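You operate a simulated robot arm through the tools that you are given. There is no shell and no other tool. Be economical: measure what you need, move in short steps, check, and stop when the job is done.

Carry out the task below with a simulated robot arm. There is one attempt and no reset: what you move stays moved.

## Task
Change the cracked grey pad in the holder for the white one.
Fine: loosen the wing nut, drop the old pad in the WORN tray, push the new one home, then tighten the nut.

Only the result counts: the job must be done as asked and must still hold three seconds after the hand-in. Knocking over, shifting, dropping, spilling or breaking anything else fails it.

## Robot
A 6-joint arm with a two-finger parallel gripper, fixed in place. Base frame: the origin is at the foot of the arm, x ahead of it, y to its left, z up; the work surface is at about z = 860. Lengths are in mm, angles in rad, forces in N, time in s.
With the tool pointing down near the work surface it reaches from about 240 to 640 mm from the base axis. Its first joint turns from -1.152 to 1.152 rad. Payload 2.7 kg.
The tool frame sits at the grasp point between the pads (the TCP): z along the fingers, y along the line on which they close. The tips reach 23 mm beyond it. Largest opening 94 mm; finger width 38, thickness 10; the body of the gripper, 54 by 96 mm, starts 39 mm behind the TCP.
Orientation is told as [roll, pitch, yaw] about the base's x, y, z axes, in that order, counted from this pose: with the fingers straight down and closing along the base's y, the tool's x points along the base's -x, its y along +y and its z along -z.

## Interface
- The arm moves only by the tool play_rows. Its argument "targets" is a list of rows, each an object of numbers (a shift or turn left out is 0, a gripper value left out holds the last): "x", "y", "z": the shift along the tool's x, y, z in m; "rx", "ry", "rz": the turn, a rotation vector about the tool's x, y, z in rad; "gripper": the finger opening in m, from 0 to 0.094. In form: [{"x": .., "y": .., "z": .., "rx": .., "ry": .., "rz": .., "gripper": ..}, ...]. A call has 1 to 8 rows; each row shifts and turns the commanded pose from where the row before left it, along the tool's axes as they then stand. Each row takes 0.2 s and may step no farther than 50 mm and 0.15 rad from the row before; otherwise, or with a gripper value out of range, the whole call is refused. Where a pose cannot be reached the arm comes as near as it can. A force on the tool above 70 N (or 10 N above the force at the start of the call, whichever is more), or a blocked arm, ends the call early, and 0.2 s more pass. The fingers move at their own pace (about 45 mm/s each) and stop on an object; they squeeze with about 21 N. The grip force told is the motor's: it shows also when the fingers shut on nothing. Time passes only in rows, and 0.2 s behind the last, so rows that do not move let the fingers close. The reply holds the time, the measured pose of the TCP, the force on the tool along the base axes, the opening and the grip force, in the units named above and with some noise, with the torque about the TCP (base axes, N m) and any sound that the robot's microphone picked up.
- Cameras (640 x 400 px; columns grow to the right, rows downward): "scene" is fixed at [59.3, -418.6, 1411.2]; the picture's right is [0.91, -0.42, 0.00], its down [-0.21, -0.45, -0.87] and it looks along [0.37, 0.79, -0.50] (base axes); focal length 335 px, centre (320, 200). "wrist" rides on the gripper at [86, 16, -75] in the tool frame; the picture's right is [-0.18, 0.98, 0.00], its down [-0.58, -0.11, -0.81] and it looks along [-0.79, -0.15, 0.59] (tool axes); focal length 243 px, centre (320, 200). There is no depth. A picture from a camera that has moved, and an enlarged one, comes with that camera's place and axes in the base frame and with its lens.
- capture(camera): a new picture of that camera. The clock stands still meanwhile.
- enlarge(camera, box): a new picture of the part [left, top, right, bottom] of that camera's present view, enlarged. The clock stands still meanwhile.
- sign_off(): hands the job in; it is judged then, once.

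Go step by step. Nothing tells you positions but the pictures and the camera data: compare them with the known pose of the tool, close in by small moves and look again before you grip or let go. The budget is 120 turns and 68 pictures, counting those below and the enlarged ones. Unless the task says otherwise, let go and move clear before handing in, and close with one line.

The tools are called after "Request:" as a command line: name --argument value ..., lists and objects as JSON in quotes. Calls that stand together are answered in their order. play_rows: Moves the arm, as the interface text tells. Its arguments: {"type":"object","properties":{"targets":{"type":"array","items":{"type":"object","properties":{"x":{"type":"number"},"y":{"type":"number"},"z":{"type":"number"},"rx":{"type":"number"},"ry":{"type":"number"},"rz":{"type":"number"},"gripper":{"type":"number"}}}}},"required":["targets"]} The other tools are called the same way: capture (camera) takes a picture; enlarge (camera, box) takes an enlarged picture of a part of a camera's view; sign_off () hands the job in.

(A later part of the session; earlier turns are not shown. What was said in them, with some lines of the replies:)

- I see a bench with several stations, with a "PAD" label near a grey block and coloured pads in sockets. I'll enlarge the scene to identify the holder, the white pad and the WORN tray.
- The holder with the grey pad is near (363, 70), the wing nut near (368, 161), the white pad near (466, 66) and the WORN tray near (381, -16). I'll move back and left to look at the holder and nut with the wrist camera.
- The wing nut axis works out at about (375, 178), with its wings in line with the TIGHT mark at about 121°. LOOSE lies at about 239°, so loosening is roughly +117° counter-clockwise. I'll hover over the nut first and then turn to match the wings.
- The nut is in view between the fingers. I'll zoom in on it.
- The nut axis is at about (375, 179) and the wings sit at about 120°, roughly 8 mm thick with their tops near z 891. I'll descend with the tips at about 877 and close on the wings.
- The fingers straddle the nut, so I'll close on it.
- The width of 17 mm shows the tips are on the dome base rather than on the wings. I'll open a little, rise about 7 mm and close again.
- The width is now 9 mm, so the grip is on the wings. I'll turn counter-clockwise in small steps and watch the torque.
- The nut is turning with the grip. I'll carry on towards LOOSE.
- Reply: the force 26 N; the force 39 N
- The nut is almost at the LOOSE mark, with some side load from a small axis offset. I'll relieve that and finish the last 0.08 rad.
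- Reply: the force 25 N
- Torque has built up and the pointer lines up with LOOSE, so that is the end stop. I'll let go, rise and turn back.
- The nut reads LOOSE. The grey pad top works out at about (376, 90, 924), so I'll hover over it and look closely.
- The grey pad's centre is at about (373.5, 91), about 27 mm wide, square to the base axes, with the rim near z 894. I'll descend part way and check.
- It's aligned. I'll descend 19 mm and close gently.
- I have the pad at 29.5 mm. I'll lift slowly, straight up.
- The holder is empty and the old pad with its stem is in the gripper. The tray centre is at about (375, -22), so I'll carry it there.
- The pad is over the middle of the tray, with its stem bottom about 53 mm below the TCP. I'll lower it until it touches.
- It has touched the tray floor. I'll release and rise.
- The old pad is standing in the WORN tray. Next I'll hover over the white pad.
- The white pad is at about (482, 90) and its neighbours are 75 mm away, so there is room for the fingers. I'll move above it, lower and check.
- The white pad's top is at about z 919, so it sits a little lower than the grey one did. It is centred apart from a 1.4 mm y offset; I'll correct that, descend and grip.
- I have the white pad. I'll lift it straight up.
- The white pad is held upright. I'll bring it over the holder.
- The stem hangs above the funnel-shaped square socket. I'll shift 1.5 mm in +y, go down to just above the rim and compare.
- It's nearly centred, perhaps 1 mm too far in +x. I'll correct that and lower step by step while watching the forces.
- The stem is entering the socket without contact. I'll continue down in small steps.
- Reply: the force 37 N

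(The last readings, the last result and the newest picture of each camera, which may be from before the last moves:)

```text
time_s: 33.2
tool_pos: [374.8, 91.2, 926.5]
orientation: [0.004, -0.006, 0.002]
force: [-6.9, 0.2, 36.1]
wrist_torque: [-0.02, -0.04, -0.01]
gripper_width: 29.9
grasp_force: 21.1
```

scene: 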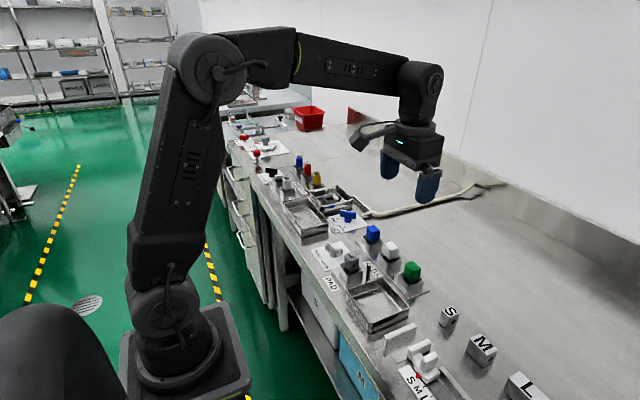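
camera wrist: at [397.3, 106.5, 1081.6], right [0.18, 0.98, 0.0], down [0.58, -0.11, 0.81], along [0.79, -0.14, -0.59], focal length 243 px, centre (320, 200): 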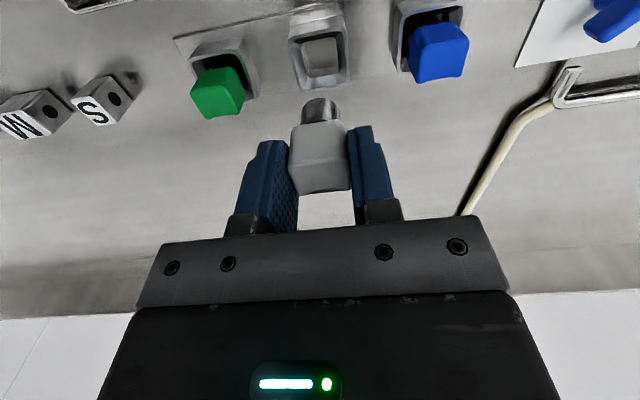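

I have 36 N upward, close to the expected seating height. I'll check the picture.

Request:
enlarge --camera "scene" --box '[320, 235, 384, 280]'

Request:
enlarge --camera "wrist" --box '[240, 60, 400, 200]'

```text
8.89 times, centred on (352, 258) of scene
camera zoom: at [58.7, -418.7, 1411.2], right [0.91, -0.42, 0.0], down [-0.21, -0.45, -0.87], along [0.37, 0.79, -0.5], focal length 2976 px, centre (36, -311)
```

zoom: 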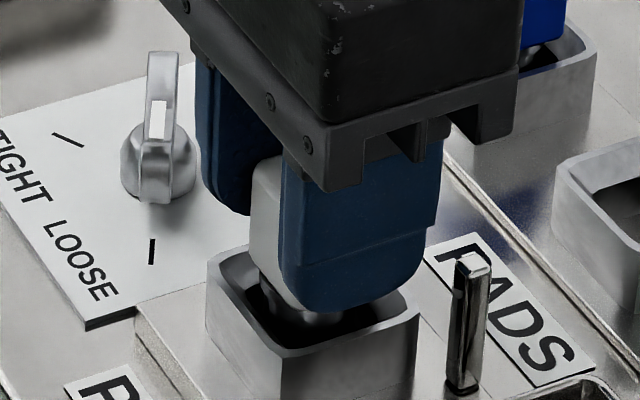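

```text
2.86 times, centred on (320, 130) of wrist
camera zoom: at [286.4, 107.9, 1000.8], right [0.18, 0.98, 0.0], down [0.58, -0.11, 0.81], along [0.8, -0.14, -0.59], focal length 693 px, centre (320, 400)
```

zoom: 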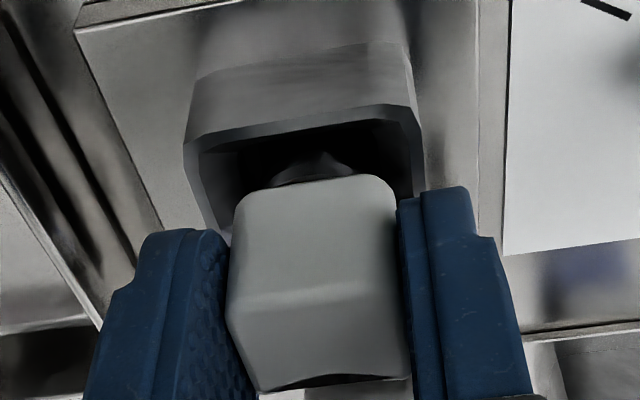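

The pad looks 1–3 mm proud of where the grey one sat. I'll push a little more in 1 mm steps, keeping below the limit.

Request:
play_rows --targets '[{"z": 0.001}, {"z": 0.001}, {}]'

```text
time_s: 34.0
tool_pos: [374.7, 92.0, 923.4]
orientation: [0.004, -0.008, 0.003]
force: [-0.1, -5.8, 36.1]
wrist_torque: [-0.17, -0.18, -0.02]
gripper_width: 29.7
grasp_force: 21.4
```

Request:
enlarge --camera "wrist" --box '[240, 60, 400, 200]'

```text
2.86 times, centred on (320, 130) of wrist
camera zoom: at [286.7, 108.0, 998.1], right [0.18, 0.98, 0.0], down [0.58, -0.11, 0.81], along [0.8, -0.14, -0.59], focal length 693 px, centre (320, 400)
```

zoom: 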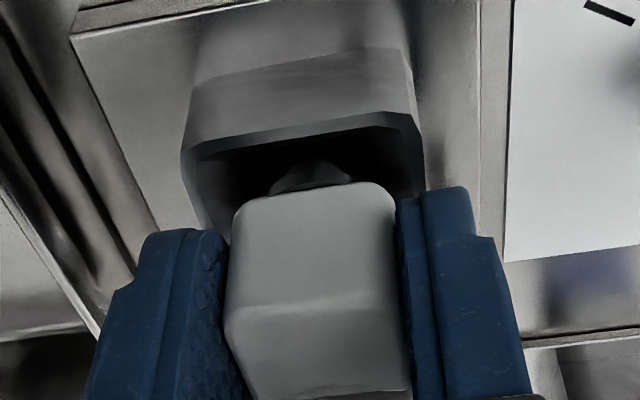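

The fingers now slide on the pad. I'll open, rise and check the seating height against the grey pad's original pose.

Request:
play_rows --targets '[{"gripper": 0.045}, {"gripper": 0.055}, {}, {"z": -0.03}, {"z": -0.035}, {"z": -0.03}]'

Request:
enlarge --camera "scene" --box '[310, 230, 390, 280]'

```text
time_s: 35.4
tool_pos: [374.3, 90.2, 1017.4]
orientation: [0.001, -0.001, 0.003]
force: [0.1, 0.3, 0.2]
wrist_torque: [0.01, -0.01, 0.03]
gripper_width: 55.0
grasp_force: 0.1
```

```text
8.00 times, centred on (350, 255) of scene
camera zoom: at [59.3, -418.6, 1411.2], right [0.91, -0.42, 0.0], down [-0.21, -0.45, -0.87], along [0.37, 0.79, -0.5], focal length 2679 px, centre (80, -240)
```

zoom: 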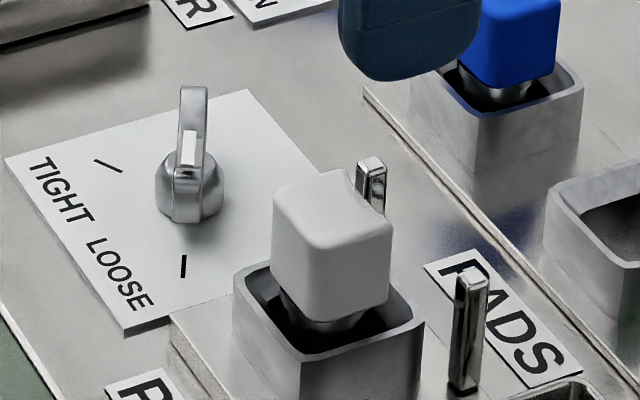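

The white pad sits about 1 mm higher than the grey one did. I'll close the fingers and press it home from above.

Request:
play_rows --targets '[{"gripper": 0.0}, {}, {"x": 0.001}, {"z": 0.03}, {"z": 0.03}, {"z": 0.005}]'

Request:
enlarge --camera "scene" --box '[310, 220, 406, 280]'

```text
time_s: 36.8
tool_pos: [371.7, 90.8, 952.5]
orientation: [0.003, -0.002, 0.004]
force: [0.8, 0.6, -0.5]
wrist_torque: [0.0, 0.03, -0.01]
gripper_width: 0.0
grasp_force: 21.0
```

```text
6.67 times, centred on (358, 250) of scene
camera zoom: at [59.3, -418.6, 1411.2], right [0.91, -0.42, 0.0], down [-0.21, -0.45, -0.87], along [0.37, 0.79, -0.5], focal length 2232 px, centre (67, -133)
```

zoom: 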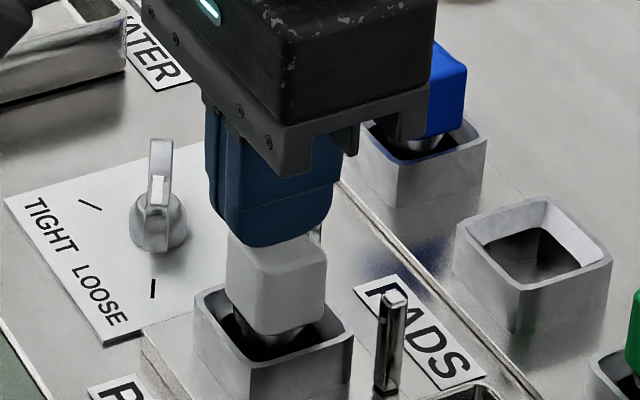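

Just above the pad top. I'll press in 1 mm steps.

Request:
play_rows --targets '[{"z": 0.002}, {"z": 0.001}, {"z": 0.001}, {"z": 0.001}]'

```text
time_s: 37.8
tool_pos: [370.2, 91.2, 947.4]
orientation: [0.002, 0.0, 0.002]
force: [0.0, -0.3, 0.7]
wrist_torque: [0.0, 0.0, -0.01]
gripper_width: 0.0
grasp_force: 21.2
```

Request:
play_rows --targets '[{"z": 0.001}, {"z": 0.001}, {"z": 0.001}, {"z": 0.001}, {}]'

```text
time_s: 39.0
tool_pos: [372.7, 92.2, 946.2]
orientation: [0.003, -0.005, 0.004]
force: [-16.7, -6.3, 52.7]
wrist_torque: [-0.16, 0.55, -0.02]
gripper_width: 0.1
grasp_force: 20.9
```

Request:
play_rows --targets '[{"z": 0.0007}, {}]'

Request:
enlarge --camera "scene" --box '[310, 230, 390, 280]'

```text
time_s: 39.6
tool_pos: [372.5, 91.3, 946.9]
orientation: [0.004, -0.008, 0.003]
force: [-16.8, -3.5, 66.2]
wrist_torque: [-0.12, 0.66, 0.01]
gripper_width: 0.0
grasp_force: 21.3
```

```text
8.00 times, centred on (350, 255) of scene
camera zoom: at [58.1, -418.9, 1411.2], right [0.91, -0.42, 0.0], down [-0.21, -0.45, -0.87], along [0.37, 0.79, -0.5], focal length 2679 px, centre (80, -240)
```

zoom: 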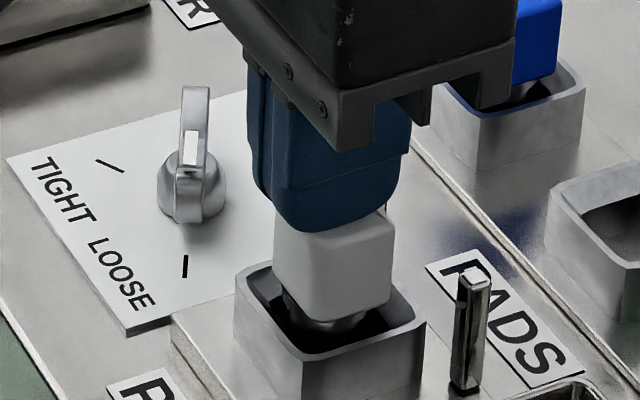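

Even at 66 N the pad holds firm, so it is bottomed out. I'll back off and compare once more.

Request:
play_rows --targets '[{"z": -0.004}, {"z": -0.03}, {"z": -0.045}, {"gripper": 0.05}]'

Request:
enlarge --camera "scene" --box '[310, 230, 390, 280]'

```text
time_s: 40.6
tool_pos: [370.3, 91.7, 1020.9]
orientation: [0.001, -0.001, 0.002]
force: [0.1, 0.2, -0.1]
wrist_torque: [0.0, 0.0, -0.01]
gripper_width: 32.9
grasp_force: 0.0
```

```text
8.00 times, centred on (350, 255) of scene
camera zoom: at [59.3, -418.6, 1411.2], right [0.91, -0.42, 0.0], down [-0.21, -0.45, -0.87], along [0.37, 0.79, -0.5], focal length 2679 px, centre (80, -240)
```

zoom: 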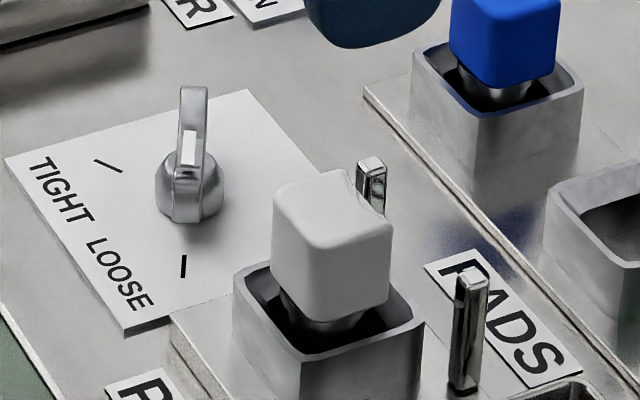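

The remaining difference fits a small sideways play, so the pad is home. Next is the nut: I'll move above it at the loose angle.

Request:
play_rows --targets '[{"x": -0.002, "y": 0.029}, {"x": -0.002, "y": 0.029}, {"y": 0.029}, {"rz": -0.15}, {"rz": -0.15}, {"rz": -0.15}, {"rz": -0.15}, {"rz": -0.15}]'

Request:
play_rows --targets '[{"rz": -0.15}, {"rz": -0.15, "z": 0.03}, {"z": 0.03}, {}]'

Request:
enlarge --camera "wrist" --box '[240, 10, 400, 160]'

```text
time_s: 42.4
tool_pos: [376.6, 176.8, 1020.5]
orientation: [-0.002, -0.001, 0.756]
force: [0.3, 0.0, 0.6]
wrist_torque: [0.01, 0.0, 0.02]
gripper_width: 50.1
grasp_force: 0.1
```

```text
time_s: 43.4
tool_pos: [374.0, 178.2, 962.9]
orientation: [0.0, -0.001, 1.055]
force: [-0.1, -0.2, 0.2]
wrist_torque: [0.0, -0.01, 0.01]
gripper_width: 50.1
grasp_force: 0.1
```

```text
2.67 times, centred on (320, 85) of wrist
camera zoom: at [317.3, 112.4, 1037.3], right [-0.76, 0.65, 0.0], down [0.38, 0.45, 0.81], along [0.52, 0.62, -0.59], focal length 647 px, centre (320, 507)
```

zoom: 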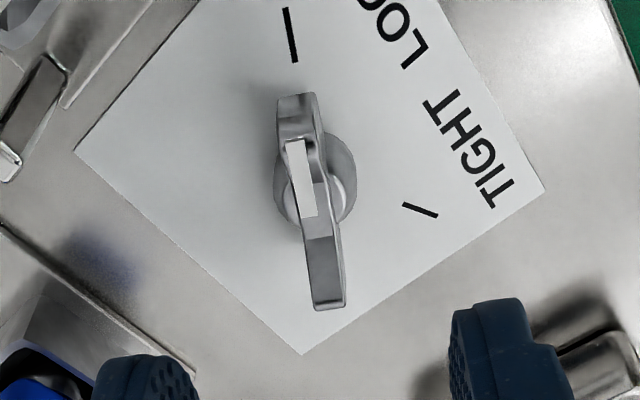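

The nut is still at LOOSE. I'll apply a small centring correction, descend to the previous grip height and close.

Request:
play_rows --targets '[{"x": 0.001, "y": -0.0013, "z": 0.03}, {"z": 0.0275}, {"gripper": 0.02}, {"gripper": 0.0}, {}, {}, {}]'

```text
time_s: 45.0
tool_pos: [374.3, 176.1, 903.2]
orientation: [0.0, 0.001, 1.053]
force: [-8.2, 6.1, -1.0]
wrist_torque: [0.3, -0.03, -0.3]
gripper_width: 9.0
grasp_force: 45.4
```

The grip is on the wings at 9.0 mm. I'll turn clockwise towards TIGHT.

Request:
play_rows --targets '[{"rz": 0.13}, {"rz": 0.13}, {"rz": 0.13}, {"rz": 0.13}, {"rz": 0.13}, {"rz": 0.13}, {"rz": 0.13}]'

Request:
play_rows --targets '[{"rz": 0.13}, {"rz": 0.13}, {"rz": 0.13}, {"rz": 0.13}, {"rz": 0.13}, {"rz": 0.13}, {"rz": 0.13}]'

```text
time_s: 46.6
tool_pos: [375.0, 176.6, 905.6]
orientation: [0.002, 0.004, 0.139]
force: [-19.7, 22.0, -29.0]
wrist_torque: [0.31, -0.44, 0.05]
gripper_width: 9.0
grasp_force: 45.3
```

```text
time_s: 48.2
tool_pos: [374.6, 178.0, 905.2]
orientation: [0.0, 0.004, -0.774]
force: [-21.0, 18.8, -19.0]
wrist_torque: [0.62, 0.72, 0.04]
gripper_width: 9.0
grasp_force: 45.0
```

Request:
play_rows --targets '[{"rz": 0.12}, {"rz": 0.1}, {"rz": 0.04}, {}]'

Request:
enlarge --camera "wrist" --box '[240, 60, 400, 210]'

```text
time_s: 49.2
tool_pos: [375.4, 177.3, 904.6]
orientation: [0.0, 0.005, -1.031]
force: [-22.8, 20.2, -19.5]
wrist_torque: [0.37, 0.34, -0.02]
gripper_width: 8.9
grasp_force: 45.0
```

```text
2.67 times, centred on (320, 135) of wrist
camera zoom: at [344.1, 261.0, 979.3], right [0.94, 0.35, 0.0], down [0.21, -0.56, 0.8], along [0.28, -0.75, -0.59], focal length 647 px, centre (320, 373)
```

zoom: 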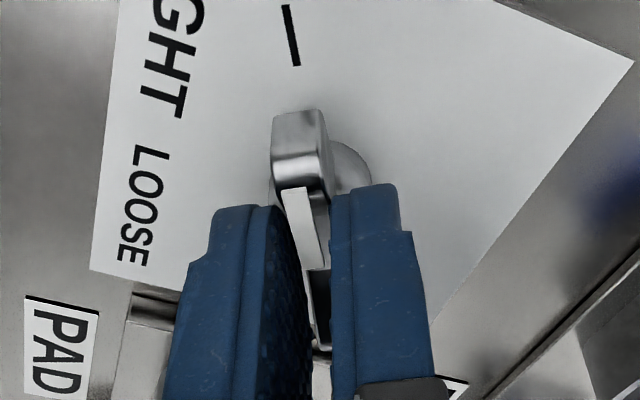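

It's at the TIGHT mark, the same as the original pose. I'll nudge a little further to feel the stop.

Request:
play_rows --targets '[{"rz": 0.04}, {}]'

```text
time_s: 49.8
tool_pos: [374.9, 176.6, 904.4]
orientation: [-0.001, 0.004, -1.065]
force: [-23.7, 19.7, -14.4]
wrist_torque: [1.03, 0.81, 0.95]
gripper_width: 8.8
grasp_force: 44.7
```

A torque of 0.95 N m shows the end stop, so the nut is tight. I'll release and rise.

Request:
play_rows --targets '[{"rz": -0.03}, {"gripper": 0.03}, {"gripper": 0.05}, {}, {"z": -0.03}, {"z": -0.045}, {"z": -0.045}, {}]'

Request:
enlarge --camera "wrist" --box '[220, 0, 420, 150]'

Request:
enlarge --camera "scene" --box '[310, 230, 390, 280]'

Request:
enlarge --camera "scene" --box '[300, 210, 460, 330]'

```text
time_s: 51.6
tool_pos: [375.6, 174.9, 1025.1]
orientation: [0.002, 0.001, -1.038]
force: [-0.7, 0.1, 0.8]
wrist_torque: [-0.04, 0.02, 0.03]
gripper_width: 50.1
grasp_force: 0.1
```

```text
2.67 times, centred on (320, 75) of wrist
camera zoom: at [345.4, 259.2, 1101.0], right [0.94, 0.34, 0.0], down [0.2, -0.56, 0.81], along [0.28, -0.76, -0.59], focal length 647 px, centre (320, 533)
```

zoom: 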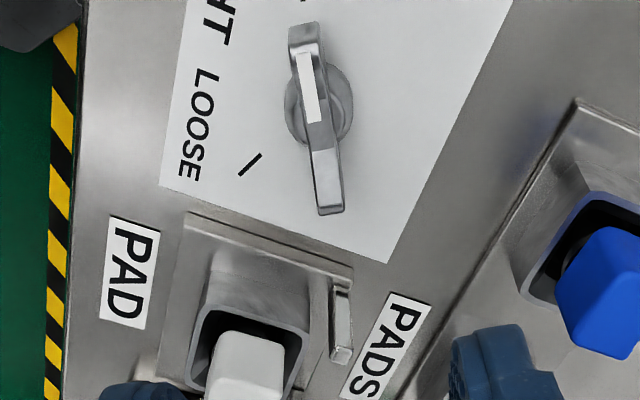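

```text
8.00 times, centred on (350, 255) of scene
camera zoom: at [59.3, -418.6, 1411.2], right [0.91, -0.42, 0.0], down [-0.21, -0.45, -0.87], along [0.37, 0.79, -0.5], focal length 2679 px, centre (80, -240)
```

zoom: 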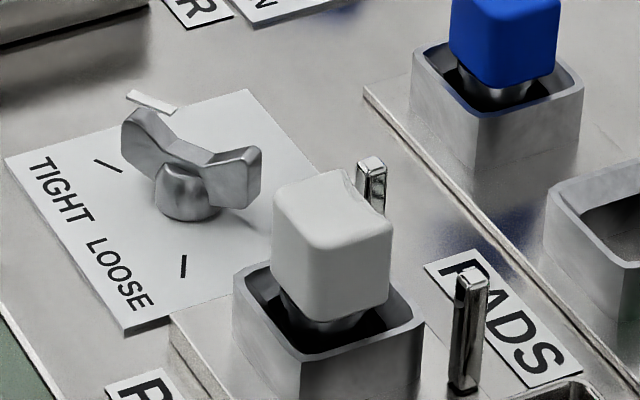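

```text
3.33 times, centred on (380, 270) of scene
camera zoom: at [59.3, -418.6, 1411.2], right [0.91, -0.42, 0.0], down [-0.21, -0.45, -0.87], along [0.37, 0.79, -0.5], focal length 1116 px, centre (120, -33)
```

zoom: 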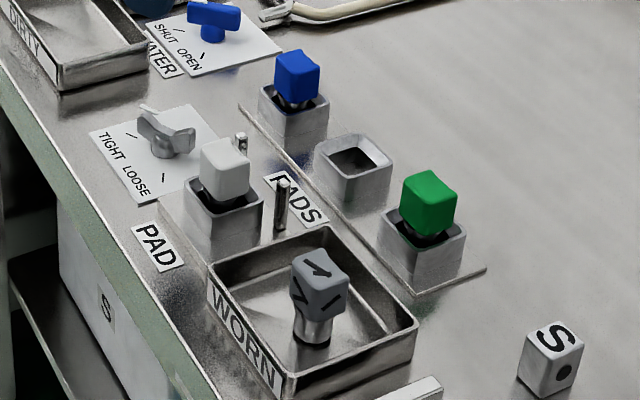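

The nut is back at TIGHT, the old pad is in the WORN tray, and nothing else has moved. For a last check on seating I'll repeat the earlier view taken above the grey pad.

Request:
play_rows --targets '[{"rz": -0.149}, {"rz": -0.149}, {"rz": -0.149}, {"rz": -0.149}, {"rz": -0.149}, {"rz": -0.149}, {"rz": -0.149}]'

Request:
play_rows --targets '[{"y": -0.0285, "gripper": 0.06}, {"y": -0.0285}, {"y": -0.0285}, {"z": 0.028}, {}]'

Request:
enlarge --camera "wrist" --box '[220, 20, 420, 170]'

```text
time_s: 53.2
tool_pos: [375.9, 176.4, 1025.1]
orientation: [0.001, -0.002, 0.008]
force: [-0.7, -0.1, -0.7]
wrist_torque: [0.0, 0.03, 0.03]
gripper_width: 49.9
grasp_force: 0.1
```

```text
time_s: 54.4
tool_pos: [375.3, 88.6, 996.0]
orientation: [0.001, -0.002, 0.006]
force: [0.6, -0.8, -0.1]
wrist_torque: [0.01, 0.0, -0.01]
gripper_width: 59.9
grasp_force: 0.1
```

```text
2.67 times, centred on (320, 95) of wrist
camera zoom: at [288.2, 106.6, 1071.2], right [0.18, 0.98, 0.0], down [0.58, -0.11, 0.81], along [0.79, -0.14, -0.59], focal length 647 px, centre (320, 480)
```

zoom: 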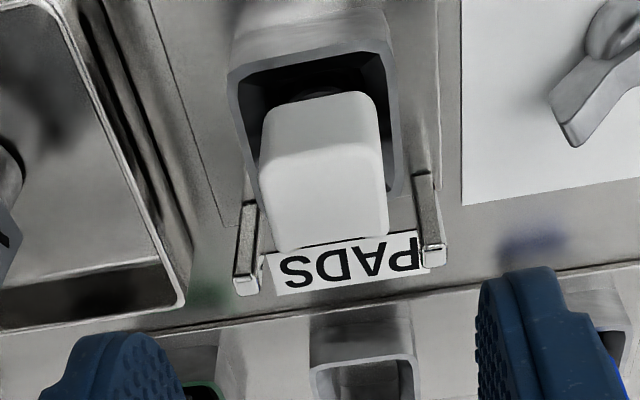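

Measured against the fixed parts in view, the white pad sits at the grey one's height with only about 1 mm of sideways play. It's home and the arm is clear, so I'll hand in.

Request:
sign_off

```text
The job is handed in.
```

The white pad is pushed home in the holder, the wing nut is turned back to the TIGHT stop, and the cracked grey pad is in the WORN tray.
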